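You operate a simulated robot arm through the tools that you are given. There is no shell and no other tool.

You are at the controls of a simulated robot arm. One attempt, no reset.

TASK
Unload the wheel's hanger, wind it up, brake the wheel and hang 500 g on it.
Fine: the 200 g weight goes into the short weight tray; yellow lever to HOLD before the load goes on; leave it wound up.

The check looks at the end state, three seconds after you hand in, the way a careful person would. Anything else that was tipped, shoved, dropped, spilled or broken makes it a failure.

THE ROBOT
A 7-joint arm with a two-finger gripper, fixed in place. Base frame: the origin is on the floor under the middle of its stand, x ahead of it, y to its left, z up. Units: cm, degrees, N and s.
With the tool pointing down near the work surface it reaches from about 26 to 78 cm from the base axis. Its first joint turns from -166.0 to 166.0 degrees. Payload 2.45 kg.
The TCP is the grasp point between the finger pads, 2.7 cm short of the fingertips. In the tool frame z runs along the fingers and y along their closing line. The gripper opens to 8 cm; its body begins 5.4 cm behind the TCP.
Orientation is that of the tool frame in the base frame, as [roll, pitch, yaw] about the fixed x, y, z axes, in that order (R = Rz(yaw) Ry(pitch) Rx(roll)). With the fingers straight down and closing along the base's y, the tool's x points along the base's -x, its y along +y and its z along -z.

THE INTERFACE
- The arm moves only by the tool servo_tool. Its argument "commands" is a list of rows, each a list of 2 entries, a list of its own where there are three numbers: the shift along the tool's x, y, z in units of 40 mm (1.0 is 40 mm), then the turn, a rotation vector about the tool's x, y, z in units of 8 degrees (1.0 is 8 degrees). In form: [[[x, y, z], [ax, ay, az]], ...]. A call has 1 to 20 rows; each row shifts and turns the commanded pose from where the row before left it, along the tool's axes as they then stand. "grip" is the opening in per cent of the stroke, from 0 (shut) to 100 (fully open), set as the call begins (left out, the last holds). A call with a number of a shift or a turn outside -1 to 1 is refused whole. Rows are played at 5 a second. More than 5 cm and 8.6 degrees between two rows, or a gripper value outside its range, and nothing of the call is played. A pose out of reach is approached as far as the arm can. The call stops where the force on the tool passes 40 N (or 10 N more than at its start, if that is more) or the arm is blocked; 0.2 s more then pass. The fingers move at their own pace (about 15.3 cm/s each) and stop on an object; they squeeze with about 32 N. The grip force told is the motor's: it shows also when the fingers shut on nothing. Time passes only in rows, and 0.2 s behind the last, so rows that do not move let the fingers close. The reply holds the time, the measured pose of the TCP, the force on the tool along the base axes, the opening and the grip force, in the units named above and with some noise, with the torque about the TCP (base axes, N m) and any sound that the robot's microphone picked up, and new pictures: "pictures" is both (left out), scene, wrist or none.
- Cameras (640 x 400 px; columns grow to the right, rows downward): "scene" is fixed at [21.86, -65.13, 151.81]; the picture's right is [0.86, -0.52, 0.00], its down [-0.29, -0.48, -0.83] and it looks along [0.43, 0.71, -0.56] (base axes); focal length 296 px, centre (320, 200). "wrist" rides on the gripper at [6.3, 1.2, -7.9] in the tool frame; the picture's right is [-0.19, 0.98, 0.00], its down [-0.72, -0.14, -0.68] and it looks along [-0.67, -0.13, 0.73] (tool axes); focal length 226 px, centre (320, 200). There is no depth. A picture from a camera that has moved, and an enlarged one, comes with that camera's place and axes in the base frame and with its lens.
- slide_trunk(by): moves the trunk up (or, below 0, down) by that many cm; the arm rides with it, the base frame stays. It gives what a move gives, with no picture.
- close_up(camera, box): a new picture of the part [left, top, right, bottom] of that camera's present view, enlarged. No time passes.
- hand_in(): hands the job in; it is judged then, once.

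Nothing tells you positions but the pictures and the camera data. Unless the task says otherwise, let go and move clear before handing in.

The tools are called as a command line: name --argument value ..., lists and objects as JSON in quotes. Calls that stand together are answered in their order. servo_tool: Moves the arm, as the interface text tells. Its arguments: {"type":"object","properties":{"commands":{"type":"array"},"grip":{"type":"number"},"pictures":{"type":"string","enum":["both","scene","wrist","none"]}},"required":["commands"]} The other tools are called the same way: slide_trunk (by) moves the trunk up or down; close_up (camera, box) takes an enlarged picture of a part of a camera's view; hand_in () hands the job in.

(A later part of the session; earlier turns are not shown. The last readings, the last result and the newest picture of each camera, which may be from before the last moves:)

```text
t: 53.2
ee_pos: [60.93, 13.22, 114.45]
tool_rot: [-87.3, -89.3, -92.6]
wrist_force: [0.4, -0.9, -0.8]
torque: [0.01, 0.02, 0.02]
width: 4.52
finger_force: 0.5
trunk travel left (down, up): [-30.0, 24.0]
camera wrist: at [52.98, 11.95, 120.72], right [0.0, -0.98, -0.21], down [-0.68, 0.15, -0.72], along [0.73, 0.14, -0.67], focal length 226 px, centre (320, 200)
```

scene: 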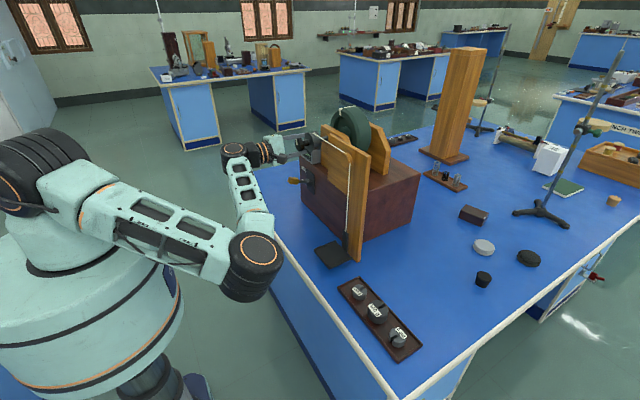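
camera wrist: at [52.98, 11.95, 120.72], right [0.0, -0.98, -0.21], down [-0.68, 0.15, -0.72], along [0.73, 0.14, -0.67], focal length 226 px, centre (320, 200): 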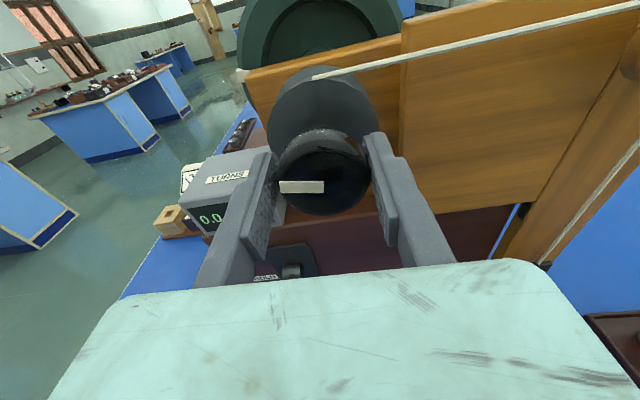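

servo_tool --commands '[[[0, 0, 0], [0, 0, 0]], [[0, 0, 0], [0, 0, 0]]]' --pictures "wrist"

close_up --camera "wrist" --box '[180, 60, 440, 280]'

```text
t: 53.8
ee_pos: [61.06, 13.2, 114.35]
tool_rot: [-90.5, -89.2, -89.5]
wrist_force: [0.2, -0.1, 0.1]
torque: [0.0, -0.05, 0.01]
width: 4.48
finger_force: 0.0
trunk travel left (down, up): [-30.0, 24.0]
camera wrist: at [52.99, 11.94, 120.69], right [0.0, -0.98, -0.21], down [-0.68, 0.15, -0.72], along [0.73, 0.14, -0.67], focal length 226 px, centre (320, 200)
```

wrist: 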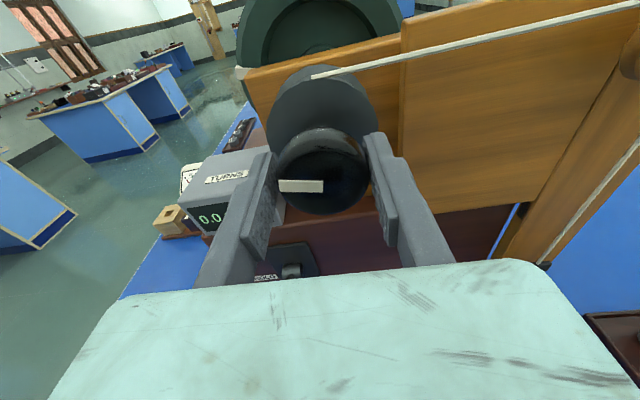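

```text
1.82 times, centred on (310, 170) of wrist
camera zoom: at [52.99, 11.94, 120.69], right [0.0, -0.98, -0.21], down [-0.68, 0.15, -0.72], along [0.73, 0.14, -0.67], focal length 411 px, centre (338, 254)
```

zoom: 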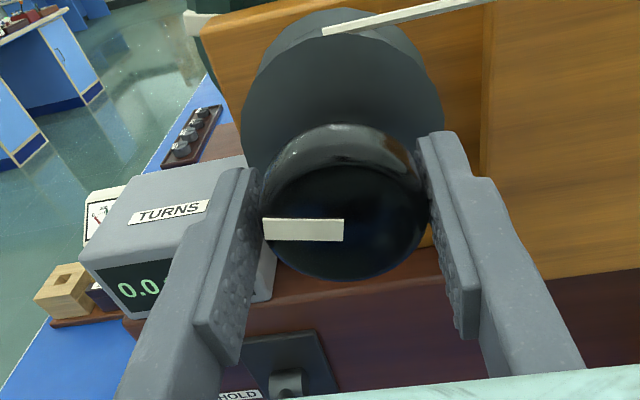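

I need to know if the wheel is creeping back. Waiting a moment and comparing the mark again.

servo_tool --commands '[[[0, 0, 0], [0, 0, 0]], [[0, 0, 0], [0, 0, 0]], [[0, 0, 0], [0, 0, 0]]]' --pictures "none"

close_up --camera "wrist" --box '[180, 60, 440, 280]'

```text
t: 54.6
ee_pos: [61.05, 13.19, 114.32]
tool_rot: [-91.6, -89.2, -88.5]
wrist_force: [-0.8, -0.4, 0.4]
torque: [-0.02, 0.0, 0.03]
width: 4.48
finger_force: 0.0
trunk travel left (down, up): [-30.0, 24.0]
```

```text
1.82 times, centred on (310, 170) of wrist
camera zoom: at [52.99, 11.93, 120.68], right [0.0, -0.98, -0.21], down [-0.68, 0.15, -0.72], along [0.73, 0.14, -0.67], focal length 411 px, centre (338, 254)
```

zoom: 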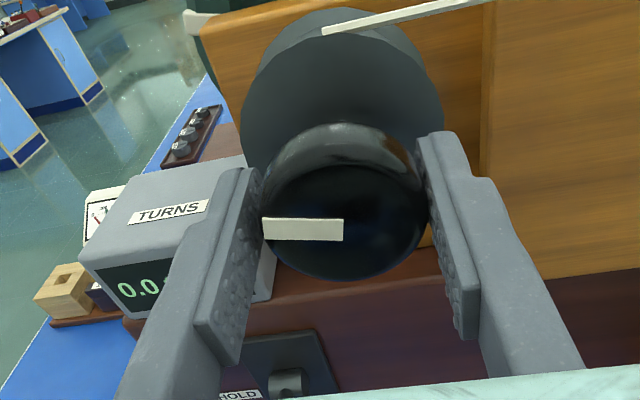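

The wheel stays where it is left, so I can re-grip freely. The knob's axis measures at about (13.1, 114.3). I'll shift the tool slightly down and to -y, re-grip, and continue the stroke.

servo_tool --commands '[[[-0.02, 0.02, 0], [0, 0, 0]], [[0, 0, 0], [0, 0, 0]]]' --pictures "none"

servo_tool --commands '[[[0, 0, 0], [0, 0, 0]], [[0, 0, 0], [0, 0, 0]]]' --grip 40 --pictures "none"

servo_tool --commands '[[[0, 0, 0], [0, 0, -0.5]], [[0, 0, 0], [0, 0, -0.5]], [[0, 0, 0], [0, 0, -0.5]], [[0, 0, 0], [0, 0, -0.5]], [[0, 0, 0], [0, 0, -0.5]], [[0, 0, 0], [0, 0, -0.5]], [[0, 0, 0], [0, 0, -0.5]], [[0, 0, 0], [0, 0, -0.5]]]' --pictures "none"

```text
t: 55.2
ee_pos: [61.01, 13.08, 114.39]
tool_rot: [-91.1, -89.1, -88.7]
wrist_force: [0.1, 0.2, -0.7]
torque: [-0.04, 0.02, 0.0]
width: 4.47
finger_force: 0.1
trunk travel left (down, up): [-30.0, 24.0]
```

```text
t: 55.8
ee_pos: [61.05, 13.08, 114.3]
tool_rot: [-91.2, -89.2, -88.8]
wrist_force: [0.9, 0.6, 0.7]
torque: [0.08, 0.04, 0.04]
width: 4.13
finger_force: 45.6
trunk travel left (down, up): [-30.0, 24.0]
```

```text
t: 57.6
ee_pos: [60.92, 12.89, 114.29]
tool_rot: [89.8, -58.8, 90.1]
wrist_force: [9.7, -3.4, 13.4]
torque: [0.07, -0.02, -0.12]
width: 4.12
finger_force: 45.0
trunk travel left (down, up): [-30.0, 24.0]
```

Low strain. Continuing the turn with a small correction.

servo_tool --commands '[[[0.009, 0.005, 0.005], [0, 0, -0.5]], [[0, 0, 0], [0, 0, -0.5]], [[0, 0, 0], [0, 0, -0.5]], [[0, 0, 0], [0, 0, -0.5]], [[0, 0, 0], [0, 0, -0.5]], [[0, 0, 0], [0, 0, -0.5]], [[0, 0, 0], [0, 0, -0.5]], [[0, 0, 0], [0, 0, -0.5]]]' --pictures "none"

```text
t: 59.4
ee_pos: [61.01, 12.85, 114.33]
tool_rot: [89.9, -26.8, 90.0]
wrist_force: [11.2, -12.9, 19.9]
torque: [0.12, 0.25, -0.63]
width: 4.11
finger_force: 45.3
trunk travel left (down, up): [-30.0, 24.0]
```

Side load is rising slowly because the grip point is a millimetre or two off the axis. I'll compensate each row with a small sideways shift.

servo_tool --commands '[[[0, 0.02, 0.004], [0, 0, -0.3]], [[0, 0.003, 0], [0, 0, -0.5]], [[0, 0.003, 0], [0, 0, -0.5]], [[0, 0.003, 0], [0, 0, -0.5]], [[0, 0.003, 0], [0, 0, -0.5]], [[0, 0.003, 0], [0, 0, -0.5]], [[0, 0.003, 0], [0, 0, -0.5]]]' --pictures "none"

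```text
t: 61.0
ee_pos: [60.97, 12.74, 114.54]
tool_rot: [89.8, -0.4, 90.0]
wrist_force: [12.1, -11.1, 28.2]
torque: [0.15, -0.21, -0.32]
width: 4.09
finger_force: 45.2
trunk travel left (down, up): [-30.0, 24.0]
```

I'll release here, re-centre from a fresh look, and grip again.

servo_tool --commands '[[[0, 0, 0], [0, 0, 0]], [[0, 0, 0], [0, 0, 0]], [[0, 0, 0], [0, 0, 0]]]' --grip 57 --pictures "both"

close_up --camera "wrist" --box '[220, 60, 420, 240]'

close_up --camera "scene" --box '[270, 100, 390, 280]'

```text
t: 61.8
ee_pos: [60.93, 12.97, 114.28]
tool_rot: [90.2, -0.4, 90.0]
wrist_force: [0.4, -0.8, 0.2]
torque: [0.01, -0.04, -0.01]
width: 4.64
finger_force: 0.2
trunk travel left (down, up): [-30.0, 24.0]
camera wrist: at [52.97, 19.35, 115.6], right [0.0, -0.2, 0.98], down [-0.68, -0.72, -0.14], along [0.73, -0.67, -0.14], focal length 226 px, centre (320, 200)
```

scene: 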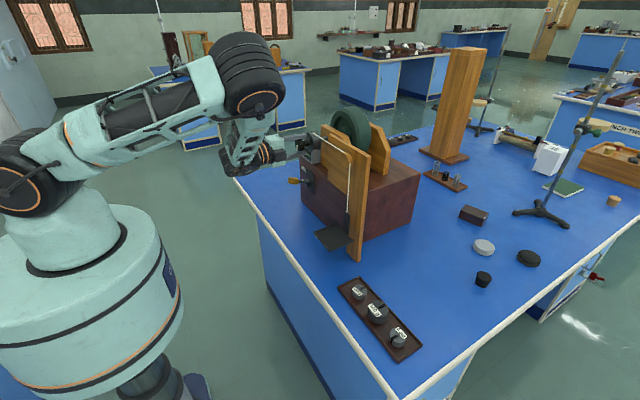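
wrist: 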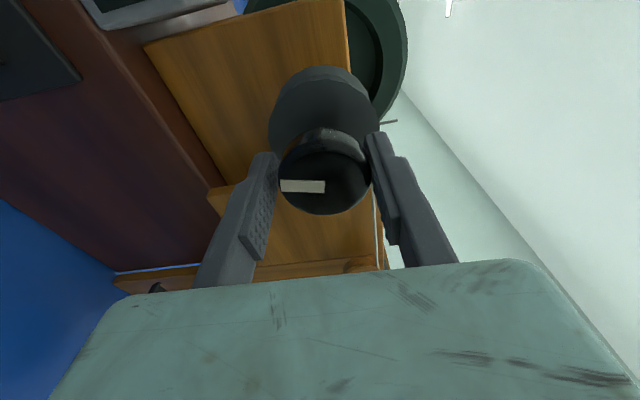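

```text
2.22 times, centred on (320, 150) of wrist
camera zoom: at [52.97, 19.35, 115.6], right [0.0, -0.2, 0.98], down [-0.68, -0.72, -0.14], along [0.73, -0.67, -0.14], focal length 502 px, centre (320, 311)
```

zoom: 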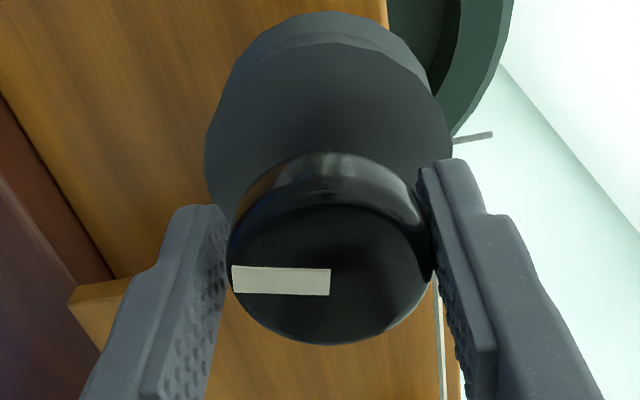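

```text
2.22 times, centred on (330, 190) of scene
camera zoom: at [21.86, -65.13, 151.81], right [0.86, -0.52, 0.0], down [-0.29, -0.48, -0.83], along [0.43, 0.71, -0.56], focal length 659 px, centre (298, 222)
```

zoom: 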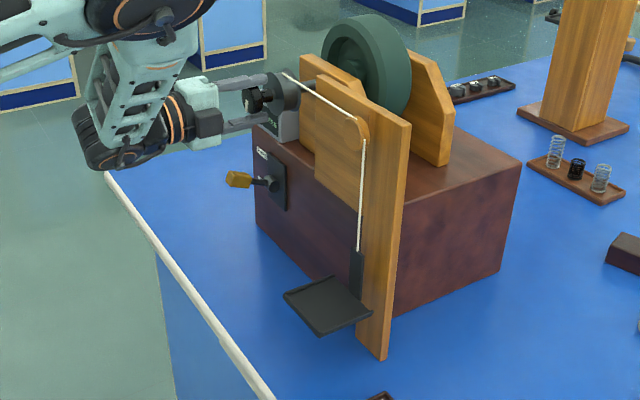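

Half a turn done: the hanger has risen about 7 cm and the wheel holds. The knob sits about 1.3 mm above the finger centre, so I'll correct, re-grip and continue.

servo_tool --commands '[[[0, 0.03, 0], [0, 0, 0]], [[0, 0, 0], [0, 0, 0]]]' --pictures "none"

servo_tool --commands '[[[0, 0, 0], [0, 0, 0]], [[0, 0, 0], [0, 0, 0]]]' --grip 40 --pictures "none"

servo_tool --commands '[[[0, 0, 0], [0, 0, -0.5]], [[0, 0, 0], [0, 0, -0.5]], [[0, 0, 0], [0, 0, -0.5]], [[0, 0, 0], [0, 0, -0.5]], [[0, 0, 0], [0, 0, -0.5]], [[0, 0, 0], [0, 0, -0.5]], [[0, 0, 0], [0, 0, -0.5]], [[0, 0, 0], [0, 0, -0.5]]]' --pictures "none"

```text
t: 62.4
ee_pos: [61.05, 12.97, 114.39]
tool_rot: [90.0, -0.4, 90.0]
wrist_force: [0.2, 0.3, 0.0]
torque: [-0.03, -0.03, 0.01]
width: 4.59
finger_force: 0.0
trunk travel left (down, up): [-30.0, 24.0]
```

```text
t: 63.0
ee_pos: [61.04, 12.93, 114.51]
tool_rot: [89.9, -0.4, 90.0]
wrist_force: [6.3, 0.4, 7.4]
torque: [0.05, -0.09, -0.13]
width: 4.13
finger_force: 44.7
trunk travel left (down, up): [-30.0, 24.0]
```

```text
t: 64.8
ee_pos: [61.1, 12.87, 114.31]
tool_rot: [90.0, 31.6, 90.0]
wrist_force: [11.4, 0.8, 15.1]
torque: [0.07, -0.33, -0.39]
width: 4.12
finger_force: 45.1
trunk travel left (down, up): [-30.0, 24.0]
```

servo_tool --commands '[[[-0.006, 0.011, 0.007], [0, 0, -0.5]], [[0, 0, 0], [0, 0, -0.5]], [[0, 0, 0], [0, 0, -0.5]], [[0, 0, 0], [0, 0, -0.5]], [[0, 0, 0], [0, 0, -0.5]], [[0, 0, 0], [0, 0, -0.5]], [[0, 0, 0], [0, 0, -0.5]], [[0, 0, 0], [0, 0, -0.5]]]' --pictures "none"

```text
t: 66.6
ee_pos: [61.22, 12.94, 114.61]
tool_rot: [89.9, 63.6, 90.0]
wrist_force: [11.2, 0.1, 10.0]
torque: [0.07, 0.14, -0.38]
width: 4.11
finger_force: 44.9
trunk travel left (down, up): [-30.0, 24.0]
```

servo_tool --commands '[[[-0.008, 0.004, 0.007], [0, 0, -0.5]], [[0, 0, 0], [0, 0, -0.5]], [[0, 0, 0], [0, 0, -0.5]], [[0, 0, 0], [0, 0, -0.5]], [[0, 0, 0], [0, 0, -0.5]], [[0, 0, 0], [0, 0, -0.5]], [[0, 0, 0], [0, 0, -0.5]]]' --pictures "both"

close_up --camera "scene" --box '[210, 100, 390, 280]'

```text
t: 68.2
ee_pos: [61.19, 13.05, 114.58]
tool_rot: [-90.0, 88.3, -90.0]
wrist_force: [0.4, 2.3, 4.5]
torque: [0.02, 0.65, 0.05]
width: 4.13
finger_force: 45.1
trunk travel left (down, up): [-30.0, 24.0]
camera wrist: at [53.11, 14.18, 108.2], right [0.0, 0.99, 0.16], down [-0.68, -0.12, 0.72], along [0.73, -0.11, 0.67], focal length 226 px, centre (320, 200)
```

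scene: 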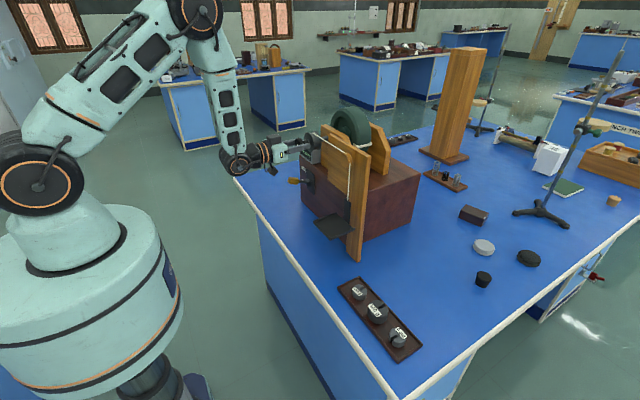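
wrist: 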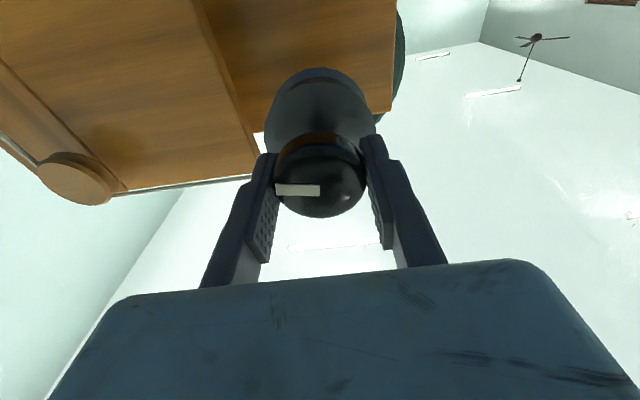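

```text
2.22 times, centred on (300, 190) of scene
camera zoom: at [21.86, -65.13, 151.81], right [0.86, -0.52, 0.0], down [-0.29, -0.48, -0.83], along [0.43, 0.71, -0.56], focal length 659 px, centre (364, 222)
```

zoom: 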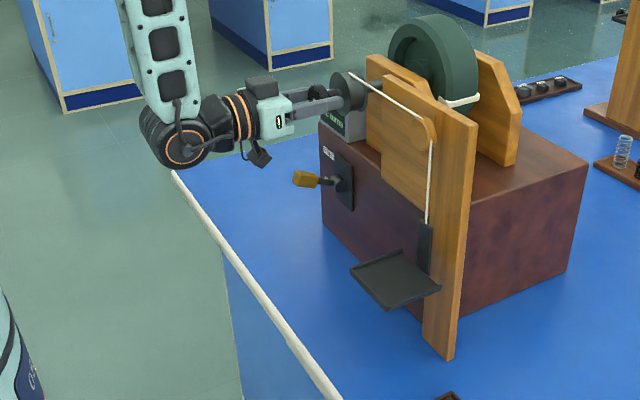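

273° wound with low strain, and the hanger has risen about 11 cm. One more stroke of about 270° will bring it near the pulley with room to spare. Releasing, backing off 5 cm and rotating the wrist back.

servo_tool --commands '[[[0, 0, 0], [0, 0, 0]], [[0, 0, 0], [0, 0, 0]], [[0, 0, -0.3], [0, 0, 0]], [[0, 0, -0.4], [0, 0, 0]], [[0, 0, -0.5], [0, 0, 0]]]' --grip 75 --pictures "none"

servo_tool --commands '[[[0, 0, 0], [0, 0, 1]], [[0, 0, 0], [0, 0, 1]], [[0, 0, 0], [0, 0, 1]], [[0, 0, 0], [0, 0, 1]], [[0, 0, 0], [0, 0, 1]], [[0, 0, 0], [0, 0, 1]], [[0, 0, 0], [0, 0, 1]], [[0, 0, 0], [0, 0, 1]], [[0, 0, 0], [0, 0, 1]], [[0, 0, 0], [0, 0, 1]], [[0, 0, 0], [0, 0, 1]], [[0, 0, 0], [0, 0, 1]], [[0, 0, 0], [0, 0, 1]], [[0, 0, 0], [0, 0, 1]], [[0, 0, 0], [0, 0, 1]], [[0, 0, 0], [0, 0, 1]], [[0, 0, 0], [0, 0, 1]]]' --pictures "none"

servo_tool --commands '[[[0, 0, 0], [0, 0, 1]], [[0, 0, 0], [0, 0, 1]], [[0, 0, 0], [0, 0, 1]], [[0, 0, 0], [0, 0, 1]], [[0, 0, 0], [0, 0, 1]], [[0, 0, 0], [0, 0, 1]]]' --pictures "both"

```text
t: 69.4
ee_pos: [56.33, 13.0, 114.47]
tool_rot: [-90.8, 88.4, -90.9]
wrist_force: [0.0, 0.1, 0.5]
torque: [0.04, -0.02, -0.02]
width: 6.0
finger_force: 0.1
trunk travel left (down, up): [-30.0, 24.0]
```

```text
t: 73.0
ee_pos: [56.43, 12.94, 114.62]
tool_rot: [89.9, -44.6, 90.1]
wrist_force: [0.2, -0.8, -0.3]
torque: [0.02, -0.01, -0.05]
width: 6.0
finger_force: 0.0
trunk travel left (down, up): [-30.0, 24.0]
```

```text
t: 74.4
ee_pos: [56.35, 13.03, 114.56]
tool_rot: [-90.5, -87.5, -89.6]
wrist_force: [0.3, 0.7, 0.3]
torque: [-0.01, -0.03, -0.02]
width: 6.0
finger_force: 0.0
trunk travel left (down, up): [-30.0, 24.0]
camera wrist: at [48.27, 11.55, 120.89], right [0.0, -0.97, -0.24], down [-0.68, 0.17, -0.71], along [0.73, 0.16, -0.66], focal length 226 px, centre (320, 200)
```

scene: 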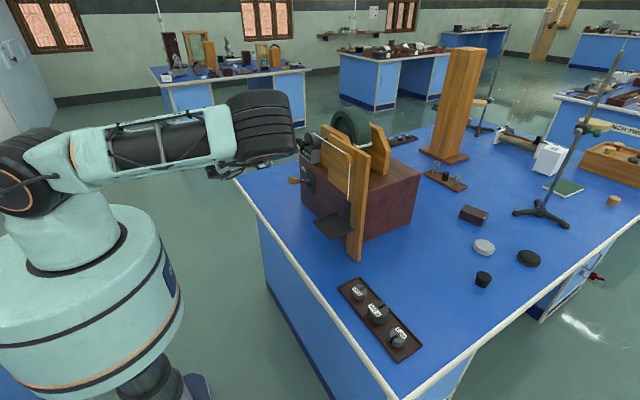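
wrist: 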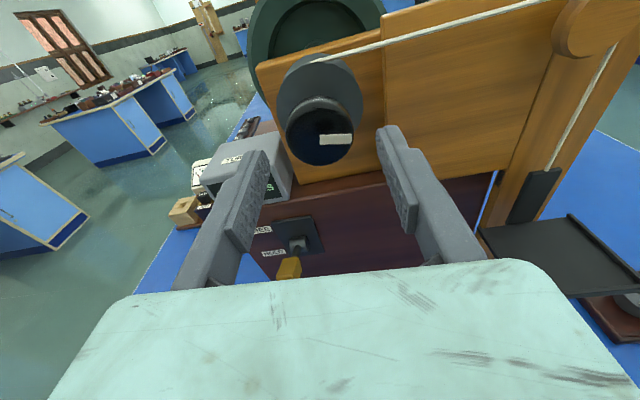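

The wheel held its position (the mark is unchanged). Rotating further back for a full stroke.

servo_tool --commands '[[[0, 0, 0], [0, 0, 1]], [[0, 0, 0], [0, 0, 1]], [[0, 0, 0], [0, 0, 1]], [[0, 0, 0], [0, 0, 1]], [[0, 0, 0], [0, 0, 1]], [[0, 0, 0], [0, 0, 1]], [[0, 0, 0], [0, 0, 1]], [[0, 0, 0], [0, 0, 1]], [[0, 0, 0], [0, 0, 1]], [[0, 0, 0], [0, 0, 1]], [[0, 0, 0], [0, 0, 1]]]' --pictures "both"

close_up --camera "wrist" --box '[220, 40, 420, 200]'

```text
t: 76.8
ee_pos: [56.25, 12.83, 114.51]
tool_rot: [-90.0, 0.4, -90.0]
wrist_force: [0.1, -0.2, 0.0]
torque: [-0.01, -0.01, -0.02]
width: 6.01
finger_force: 0.1
trunk travel left (down, up): [-30.0, 24.0]
camera wrist: at [48.25, 6.72, 113.25], right [0.0, 0.2, -0.98], down [-0.68, 0.72, 0.15], along [0.73, 0.67, 0.14], focal length 226 px, centre (320, 200)
```

scene: 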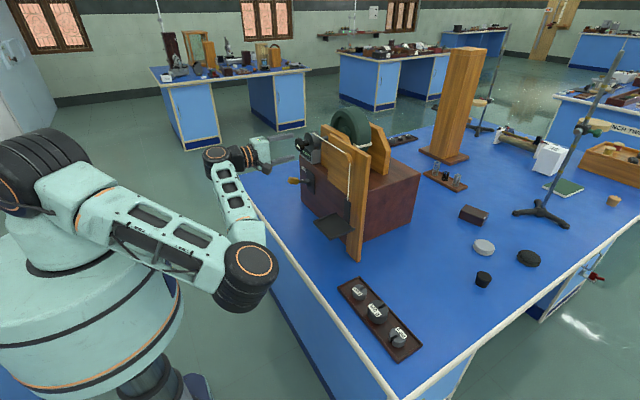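
wrist: 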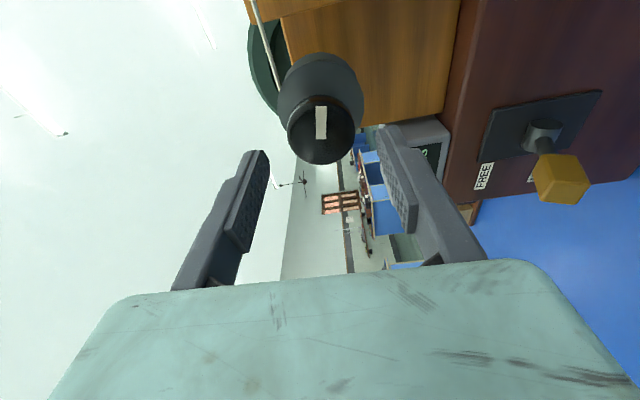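

```text
2.50 times, centred on (320, 120) of wrist
camera zoom: at [48.25, 6.72, 113.25], right [0.0, 0.2, -0.98], down [-0.68, 0.72, 0.15], along [0.73, 0.67, 0.14], focal length 565 px, centre (320, 400)
```

zoom: 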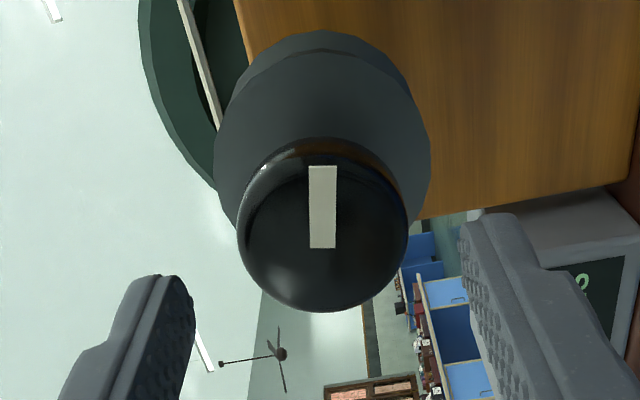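

Aligned again. Moving back in over the knob and gripping.

servo_tool --commands '[[[-0.01, 0.005, 0.3], [0, 0, 0]], [[-0.01, 0.005, 0.3], [0, 0, 0]], [[-0.01, 0.005, 0.3], [0, 0, 0]], [[0, 0.005, 0.3], [0, 0, 0]], [[0, 0, 0], [0, 0, 0]]]' --pictures "wrist"

close_up --camera "wrist" --box '[220, 60, 420, 240]'

```text
t: 78.0
ee_pos: [61.17, 13.09, 114.56]
tool_rot: [-90.0, 0.3, -89.9]
wrist_force: [-0.3, 0.2, 0.0]
torque: [0.03, 0.01, -0.01]
width: 6.01
finger_force: 0.0
trunk travel left (down, up): [-30.0, 24.0]
camera wrist: at [53.18, 6.78, 113.3], right [0.0, 0.2, -0.98], down [-0.68, 0.72, 0.15], along [0.73, 0.67, 0.14], focal length 226 px, centre (320, 200)
```

wrist: 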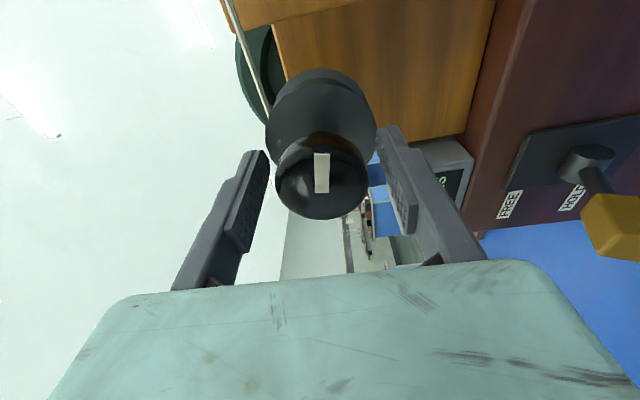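

```text
2.22 times, centred on (320, 150) of wrist
camera zoom: at [53.18, 6.78, 113.3], right [0.0, 0.2, -0.98], down [-0.68, 0.72, 0.15], along [0.73, 0.67, 0.14], focal length 502 px, centre (320, 311)
```

zoom: 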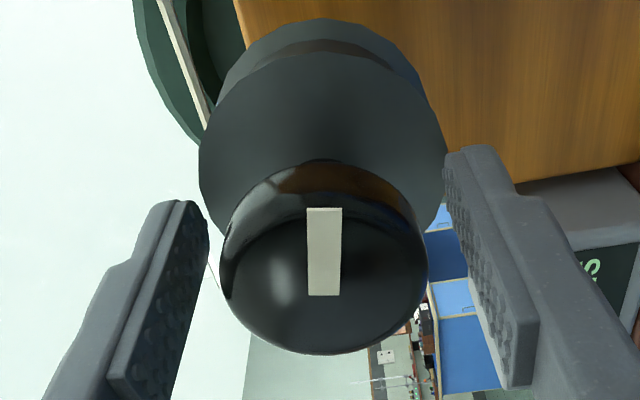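

Centred. Gripping and starting the second stroke.

servo_tool --commands '[[[0, 0, 0], [0, 0, 0]], [[0, 0, 0], [0, 0, 0]], [[0, 0, 0], [0, 0, 0]]]' --grip 40 --pictures "none"

servo_tool --commands '[[[0, 0, 0], [0, 0, -0.5]], [[0, 0, 0], [0, 0, -0.5]], [[0, 0, 0], [0, 0, -0.5]], [[0, 0, 0], [0, 0, -0.5]], [[0, 0, 0], [0, 0, -0.5]], [[0, 0, 0], [0, 0, -0.5]]]' --pictures "none"

```text
t: 78.8
ee_pos: [61.15, 13.05, 114.47]
tool_rot: [-90.0, 0.4, -90.1]
wrist_force: [1.0, -0.6, -6.5]
torque: [0.07, 0.12, -0.03]
width: 4.09
finger_force: 45.2
trunk travel left (down, up): [-30.0, 24.0]
```

```text
t: 80.2
ee_pos: [61.2, 13.02, 114.42]
tool_rot: [-90.1, -23.7, -90.1]
wrist_force: [0.8, -1.7, -5.7]
torque: [0.05, -0.39, -1.27]
width: 4.11
finger_force: 45.2
trunk travel left (down, up): [-30.0, 24.0]
```

servo_tool --commands '[[[-0.002, 0.005, 0], [0, 0, -0.5]], [[0, 0, 0], [0, 0, -0.5]], [[0, 0, 0], [0, 0, -0.5]], [[0, 0, 0], [0, 0, -0.5]], [[0, 0, 0], [0, 0, -0.5]], [[0, 0, 0], [0, 0, -0.5]], [[0, 0, 0], [0, 0, -0.5]]]' --pictures "none"

```text
t: 81.8
ee_pos: [61.31, 12.95, 114.49]
tool_rot: [-89.9, -51.7, -89.9]
wrist_force: [10.7, -1.8, 7.2]
torque: [0.05, -0.05, -0.09]
width: 4.11
finger_force: 44.9
trunk travel left (down, up): [-30.0, 24.0]
```

Strain stays low. Continuing.

servo_tool --commands '[[[0, 0, 0.004], [0, 0, -0.5]], [[0, 0, 0], [0, 0, -0.5]], [[0, 0, 0], [0, 0, -0.5]], [[0, 0, 0], [0, 0, -0.5]], [[0, 0, 0], [0, 0, -0.5]], [[0, 0, 0], [0, 0, -0.5]], [[0, 0, 0], [0, 0, -0.5]], [[0, 0, 0], [0, 0, -0.5]]]' --pictures "none"

```text
t: 83.6
ee_pos: [61.21, 13.02, 114.47]
tool_rot: [-90.3, -83.7, -89.7]
wrist_force: [15.7, -3.3, 11.8]
torque: [0.07, -0.32, -0.04]
width: 4.11
finger_force: 45.3
trunk travel left (down, up): [-30.0, 24.0]
```

servo_tool --commands '[[[0.009, 0, 0.01], [0, 0, -0.5]], [[0, 0, 0], [0, 0, -0.5]], [[0, 0, 0], [0, 0, -0.5]], [[0, 0, 0], [0, 0, -0.5]], [[0, 0, 0], [0, 0, -0.5]], [[0, 0, 0], [0, 0, -0.5]], [[0, 0, 0], [0, 0, -0.5]], [[0, 0, 0], [0, 0, -0.5]]]' --pictures "wrist"

close_up --camera "scene" --box '[270, 100, 390, 280]'

```text
t: 85.4
ee_pos: [61.2, 12.99, 114.34]
tool_rot: [89.9, -64.4, 90.2]
wrist_force: [16.4, -2.8, 19.9]
torque: [0.08, 0.18, -0.25]
width: 4.11
finger_force: 45.0
trunk travel left (down, up): [-30.0, 24.0]
camera wrist: at [53.18, 14.74, 120.75], right [0.0, -0.97, 0.25], down [-0.68, -0.18, -0.71], along [0.73, -0.17, -0.66], focal length 226 px, centre (320, 200)
```

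wrist: 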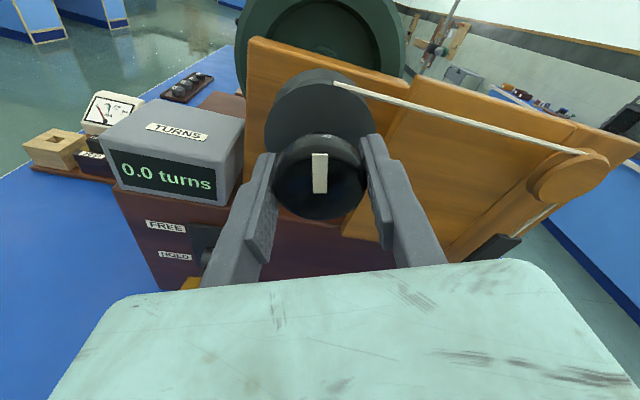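

```text
2.22 times, centred on (330, 190) of scene
camera zoom: at [21.86, -65.13, 151.81], right [0.86, -0.52, 0.0], down [-0.29, -0.48, -0.83], along [0.43, 0.71, -0.56], focal length 659 px, centre (298, 222)
```

zoom: 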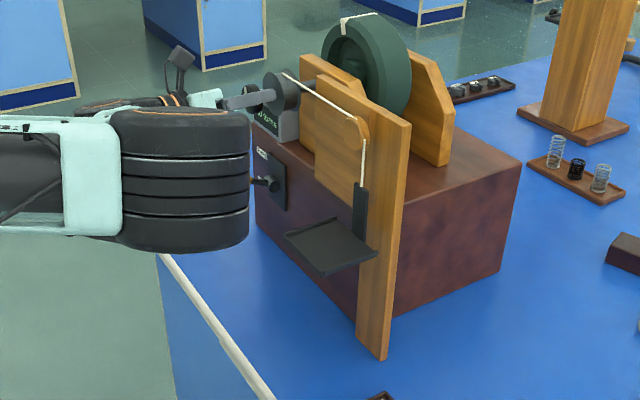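

390° wound. The hanger's back-plate top is still about 6 cm under the pulley. Continuing another ~40°, then I'll re-check.

servo_tool --commands '[[[0.012, 0.006, 0.014], [0, 0, -0.5]], [[0, 0, 0], [0, 0, -0.5]], [[0, 0, 0], [0, 0, -0.5]], [[0, 0, 0], [0, 0, -0.5]], [[0, 0, 0], [0, 0, -0.5]], [[0, 0, 0], [0, 0, -0.5]], [[0, 0, 0], [0, 0, -0.5]], [[0, 0, 0], [0, 0, -0.5]]]' --pictures "wrist"

close_up --camera "scene" --box '[310, 130, 390, 250]'

```text
t: 87.2
ee_pos: [61.23, 13.08, 114.54]
tool_rot: [90.2, -32.1, 90.0]
wrist_force: [-9.7, -4.7, -7.3]
torque: [0.53, 0.67, -0.97]
width: 4.12
finger_force: 45.3
trunk travel left (down, up): [-30.0, 24.0]
camera wrist: at [53.19, 17.79, 118.98], right [0.0, -0.69, 0.73], down [-0.68, -0.53, -0.5], along [0.73, -0.49, -0.47], focal length 226 px, centre (320, 200)
```

wrist: 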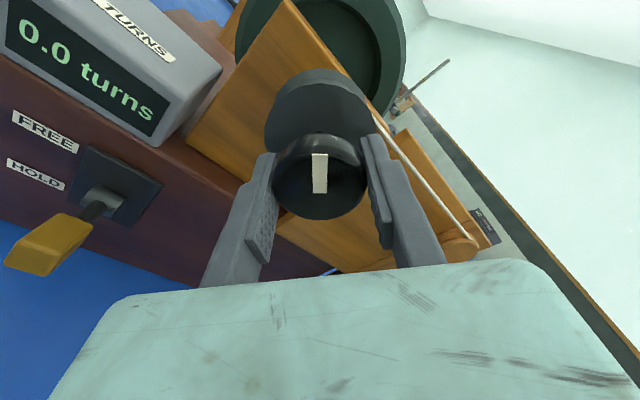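

```text
3.33 times, centred on (350, 190) of scene
camera zoom: at [21.86, -65.13, 151.81], right [0.86, -0.52, 0.0], down [-0.29, -0.48, -0.83], along [0.43, 0.71, -0.56], focal length 988 px, centre (220, 233)
```

zoom: 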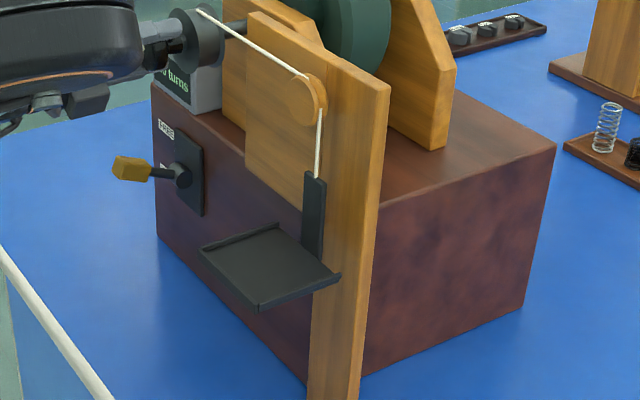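

The resisting torque has suddenly jumped from 0.08 to 0.53 N·m, so the wheel may have reached its end stop. I'll hold still and check whether it persists.

servo_tool --commands '[[[0, 0, -0.006], [0, 0, 0]], [[0, 0, 0], [0, 0, 0]], [[0, 0, 0], [0, 0, 0]]]' --pictures "none"

close_up --camera "wrist" --box '[220, 60, 420, 240]'

```text
t: 88.0
ee_pos: [61.19, 13.11, 114.45]
tool_rot: [90.2, -32.5, 90.1]
wrist_force: [-7.2, -9.5, -12.7]
torque: [0.53, 0.04, 0.3]
width: 4.1
finger_force: 45.3
trunk travel left (down, up): [-30.0, 24.0]
```

```text
2.22 times, centred on (320, 150) of wrist
camera zoom: at [53.19, 17.8, 118.97], right [0.0, -0.69, 0.72], down [-0.68, -0.53, -0.5], along [0.73, -0.49, -0.47], focal length 502 px, centre (320, 311)
```

zoom: 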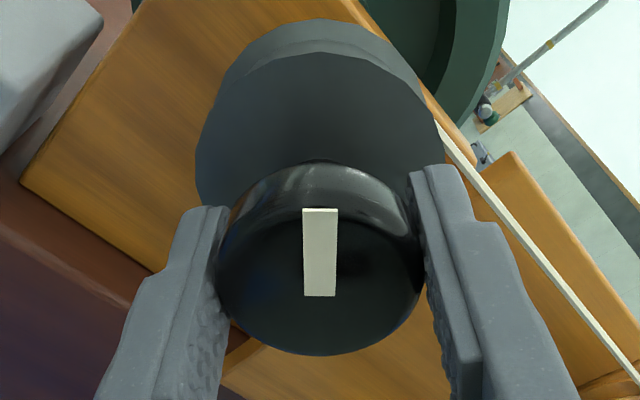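

servo_tool --commands '[[[0, 0, 0], [0, 0, -0.25]], [[0, 0, 0], [0, 0, 0]]]' --pictures "none"

```text
t: 88.6
ee_pos: [61.17, 13.0, 114.53]
tool_rot: [90.1, -30.4, 89.9]
wrist_force: [-8.2, -8.3, -15.3]
torque: [0.51, 0.3, -0.15]
width: 4.1
finger_force: 45.6
trunk travel left (down, up): [-30.0, 24.0]
```

close_up --camera "wrist" --box '[220, 60, 420, 240]'

close_up --camera "scene" --box '[310, 130, 390, 250]'

```text
2.22 times, centred on (320, 150) of wrist
camera zoom: at [53.19, 17.96, 118.82], right [0.0, -0.66, 0.75], down [-0.68, -0.55, -0.48], along [0.73, -0.51, -0.45], focal length 502 px, centre (320, 311)
```

zoom: 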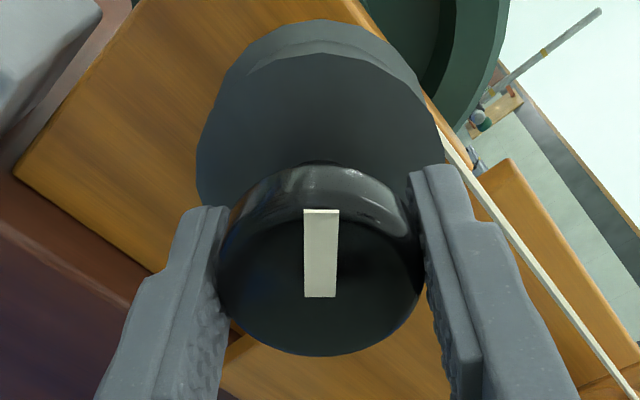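

```text
3.33 times, centred on (350, 190) of scene
camera zoom: at [21.86, -65.13, 151.81], right [0.86, -0.52, 0.0], down [-0.29, -0.48, -0.83], along [0.43, 0.71, -0.56], focal length 988 px, centre (220, 233)
```

zoom: 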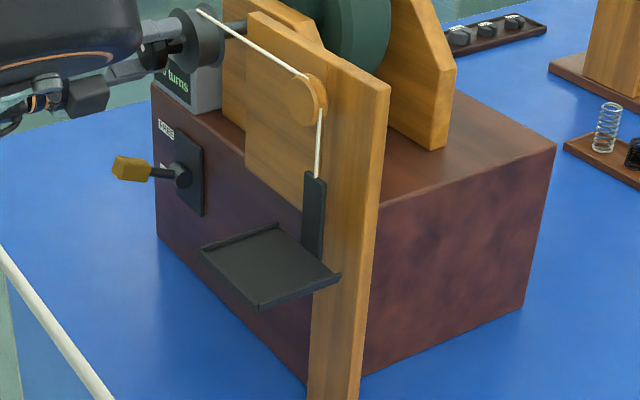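

The mark has slipped slightly in the grip and the hanger no longer rises, so the wheel is at its end stop, fully wound. I'll release gently, back away, and check that it stays.

servo_tool --commands '[[[0, 0, 0], [0, 0, 0.25]], [[0, 0, 0], [0, 0, 0]]]' --pictures "none"

servo_tool --commands '[[[0, 0, 0], [0, 0, 0]], [[0, 0, 0], [0, 0, 0]], [[0, 0, -0.3], [0, 0, 0]], [[0, 0, -0.5], [0, 0, 0]], [[0, 0, -0.7], [0, 0, 0]]]' --grip 75 --pictures "both"

close_up --camera "scene" --box '[310, 130, 390, 250]'

```text
t: 89.2
ee_pos: [61.19, 12.92, 114.36]
tool_rot: [90.2, -32.4, 90.0]
wrist_force: [-9.1, -4.9, -14.2]
torque: [0.5, 0.37, -0.38]
width: 4.13
finger_force: 45.3
trunk travel left (down, up): [-30.0, 24.0]
```

```text
t: 90.4
ee_pos: [55.18, 13.12, 114.76]
tool_rot: [90.0, -32.5, 90.1]
wrist_force: [-0.3, 0.3, -0.1]
torque: [0.02, -0.02, -0.01]
width: 5.99
finger_force: 0.1
trunk travel left (down, up): [-30.0, 24.0]
camera wrist: at [47.19, 17.87, 119.08], right [0.0, -0.69, 0.72], down [-0.68, -0.53, -0.5], along [0.73, -0.49, -0.47], focal length 226 px, centre (320, 200)
```

scene: 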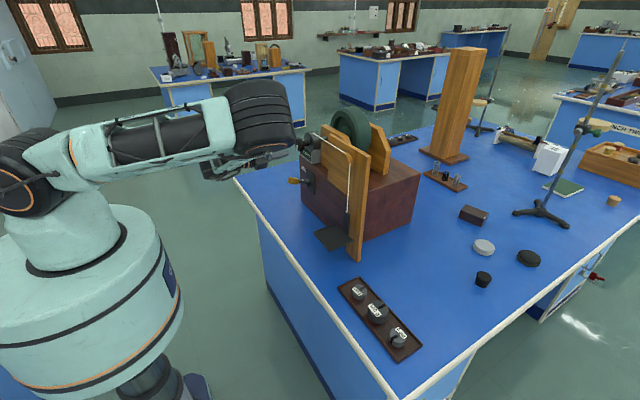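
wrist: 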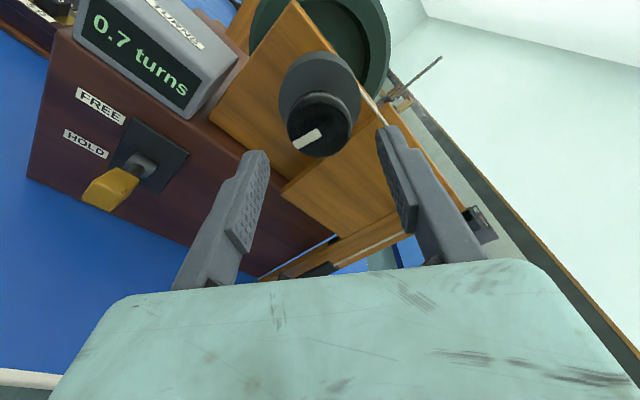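

```text
3.33 times, centred on (350, 190) of scene
camera zoom: at [21.86, -65.13, 151.81], right [0.86, -0.52, 0.0], down [-0.29, -0.48, -0.83], along [0.43, 0.71, -0.56], focal length 988 px, centre (220, 233)
```

zoom: 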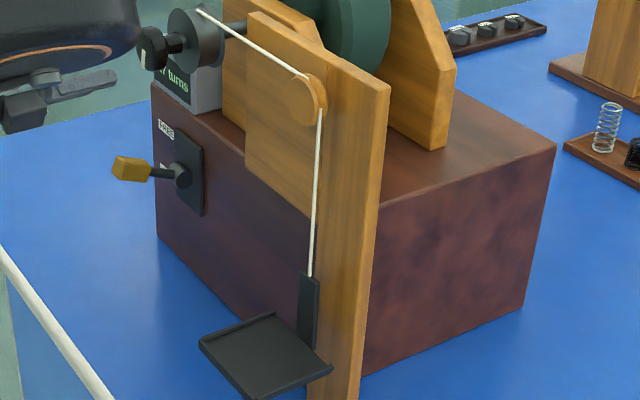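

The wheel ran back on release: the counter shows 0.7 turns and the hanger dropped. Pressing against the end stop must have kicked it. I'll check whether it is still moving.

servo_tool --commands '[[[0, 0, 0], [0, 0, 0]]]' --pictures "wrist"

close_up --camera "scene" --box '[310, 130, 390, 250]'

close_up --camera "wrist" --box '[60, 0, 380, 180]'

```text
t: 90.8
ee_pos: [55.26, 13.09, 114.69]
tool_rot: [90.1, -32.4, 90.0]
wrist_force: [-0.7, -1.1, 0.3]
torque: [0.02, 0.0, 0.02]
width: 6.01
finger_force: 0.1
trunk travel left (down, up): [-30.0, 24.0]
camera wrist: at [47.23, 17.85, 119.07], right [0.0, -0.69, 0.72], down [-0.68, -0.53, -0.5], along [0.73, -0.49, -0.47], focal length 226 px, centre (320, 200)
```

wrist: 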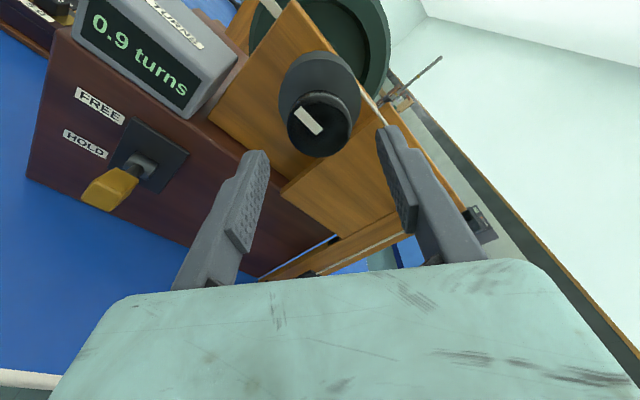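

```text
3.33 times, centred on (350, 190) of scene
camera zoom: at [21.86, -65.13, 151.81], right [0.86, -0.52, 0.0], down [-0.29, -0.48, -0.83], along [0.43, 0.71, -0.56], focal length 988 px, centre (220, 233)
```

zoom: 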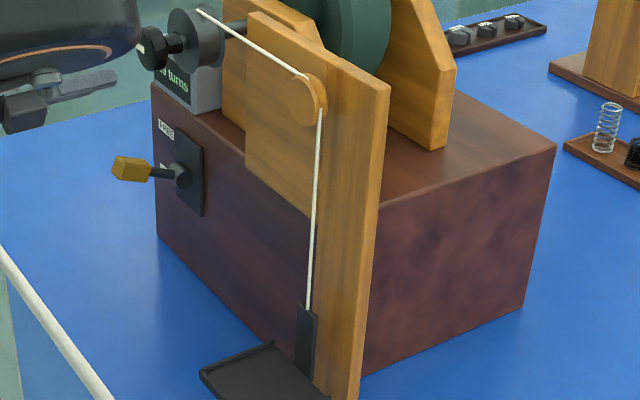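

```text
2.00 times, centred on (220, 90) of wrist
camera zoom: at [47.23, 17.85, 119.07], right [0.0, -0.69, 0.72], down [-0.68, -0.53, -0.5], along [0.73, -0.49, -0.47], focal length 452 px, centre (520, 420)
```

zoom: 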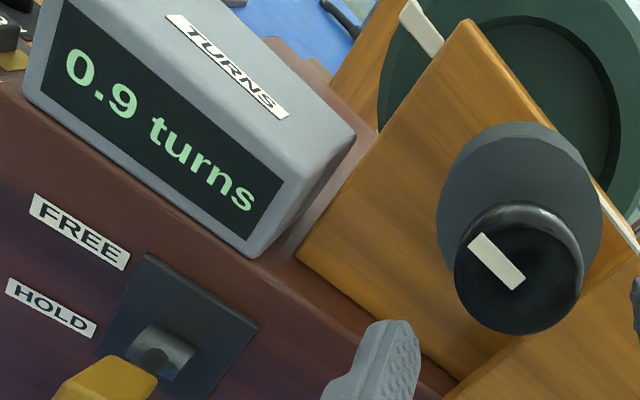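

It is running down freely. I'll wait for it to settle at the bottom before doing anything else.

servo_tool --commands '[[[0, 0, 0], [0, 0, 0]], [[0, 0, 0], [0, 0, 0]], [[0, 0, 0], [0, 0, 0]], [[0, 0, 0], [0, 0, 0]], [[0, 0, 0], [0, 0, 0]], [[0, 0, 0], [0, 0, 0]], [[0, 0, 0], [0, 0, 0]], [[0, 0, 0], [0, 0, 0]]]' --pictures "both"

close_up --camera "scene" --box '[300, 130, 390, 280]'

close_up --camera "wrist" --box '[60, 0, 380, 180]'

```text
t: 92.6
ee_pos: [55.33, 13.0, 114.58]
tool_rot: [89.9, -32.4, 90.0]
wrist_force: [0.1, 0.1, 0.4]
torque: [-0.01, -0.01, 0.03]
width: 6.0
finger_force: 0.1
trunk travel left (down, up): [-30.0, 24.0]
camera wrist: at [47.24, 17.85, 119.08], right [0.0, -0.69, 0.72], down [-0.68, -0.53, -0.5], along [0.73, -0.49, -0.47], focal length 226 px, centre (320, 200)
```

scene: 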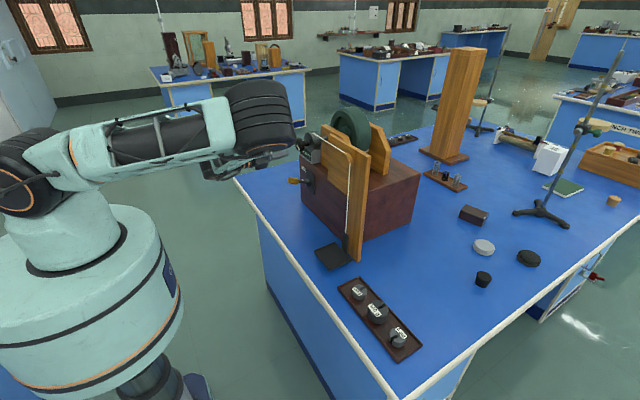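
wrist: 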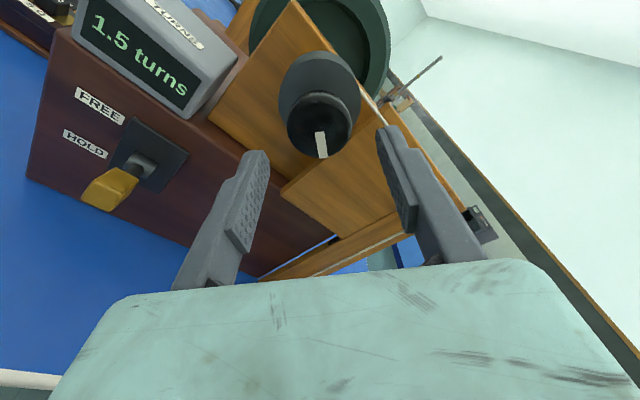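

```text
2.67 times, centred on (345, 205) of scene
camera zoom: at [21.86, -65.13, 151.81], right [0.86, -0.52, 0.0], down [-0.29, -0.48, -0.83], along [0.43, 0.71, -0.56], focal length 790 px, centre (253, 187)
```

zoom: 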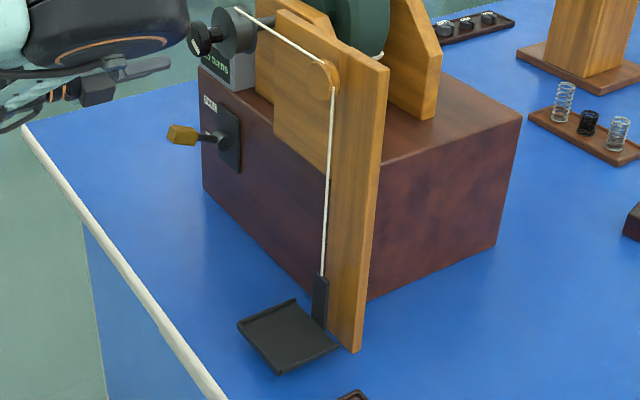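

```text
2.00 times, centred on (220, 90) of wrist
camera zoom: at [47.24, 17.85, 119.08], right [0.0, -0.69, 0.72], down [-0.68, -0.53, -0.5], along [0.73, -0.49, -0.47], focal length 452 px, centre (520, 420)
```

zoom: 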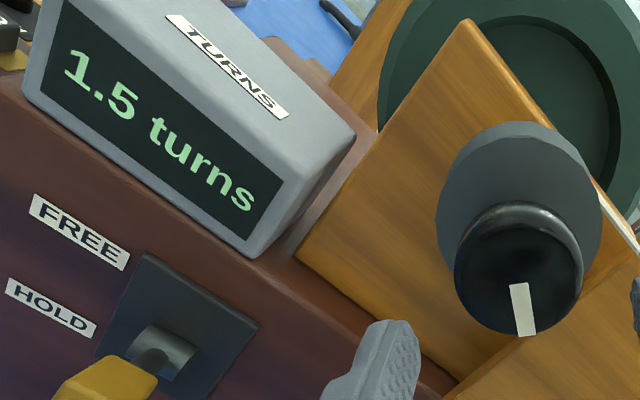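

servo_tool --commands '[[[0, 0, 0], [0, 0, 0]], [[0, 0, 0], [0, 0, 0]], [[0, 0, 0], [0, 0, 0]], [[0, 0, 0], [0, 0, 0]], [[0, 0, 0], [0, 0, 0]], [[0, 0, 0], [0, 0, 0]], [[0, 0, 0], [0, 0, 0]], [[0, 0, 0], [0, 0, 0]], [[0, 0, 0], [0, 0, 0]], [[0, 0, 0], [0, 0, 0]]]' --pictures "none"

close_up --camera "wrist" --box '[60, 0, 380, 180]'

close_up --camera "scene" --box '[300, 130, 390, 280]'

```text
t: 94.8
ee_pos: [55.3, 13.1, 114.55]
tool_rot: [90.0, -32.4, 90.0]
wrist_force: [-0.1, -0.1, -0.2]
torque: [-0.02, -0.04, -0.01]
width: 5.99
finger_force: 0.1
trunk travel left (down, up): [-30.0, 24.0]
```

```text
2.00 times, centred on (220, 90) of wrist
camera zoom: at [47.24, 17.85, 119.08], right [0.0, -0.69, 0.72], down [-0.68, -0.53, -0.5], along [0.73, -0.49, -0.47], focal length 452 px, centre (520, 420)
```

zoom: 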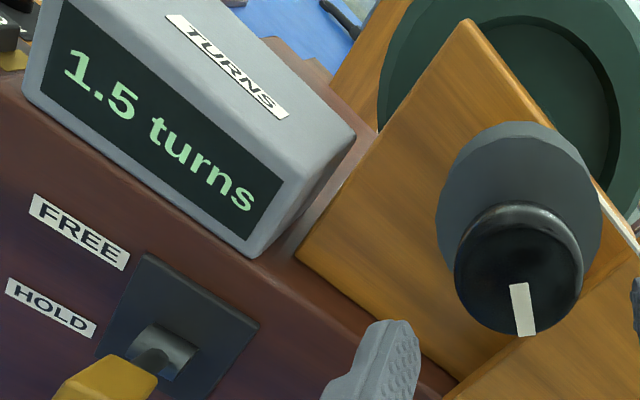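

```text
2.67 times, centred on (345, 205) of scene
camera zoom: at [21.86, -65.13, 151.81], right [0.86, -0.52, 0.0], down [-0.29, -0.48, -0.83], along [0.43, 0.71, -0.56], focal length 790 px, centre (253, 187)
```

zoom: 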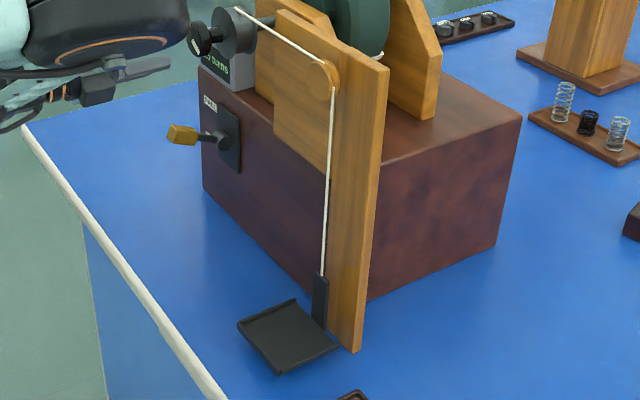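

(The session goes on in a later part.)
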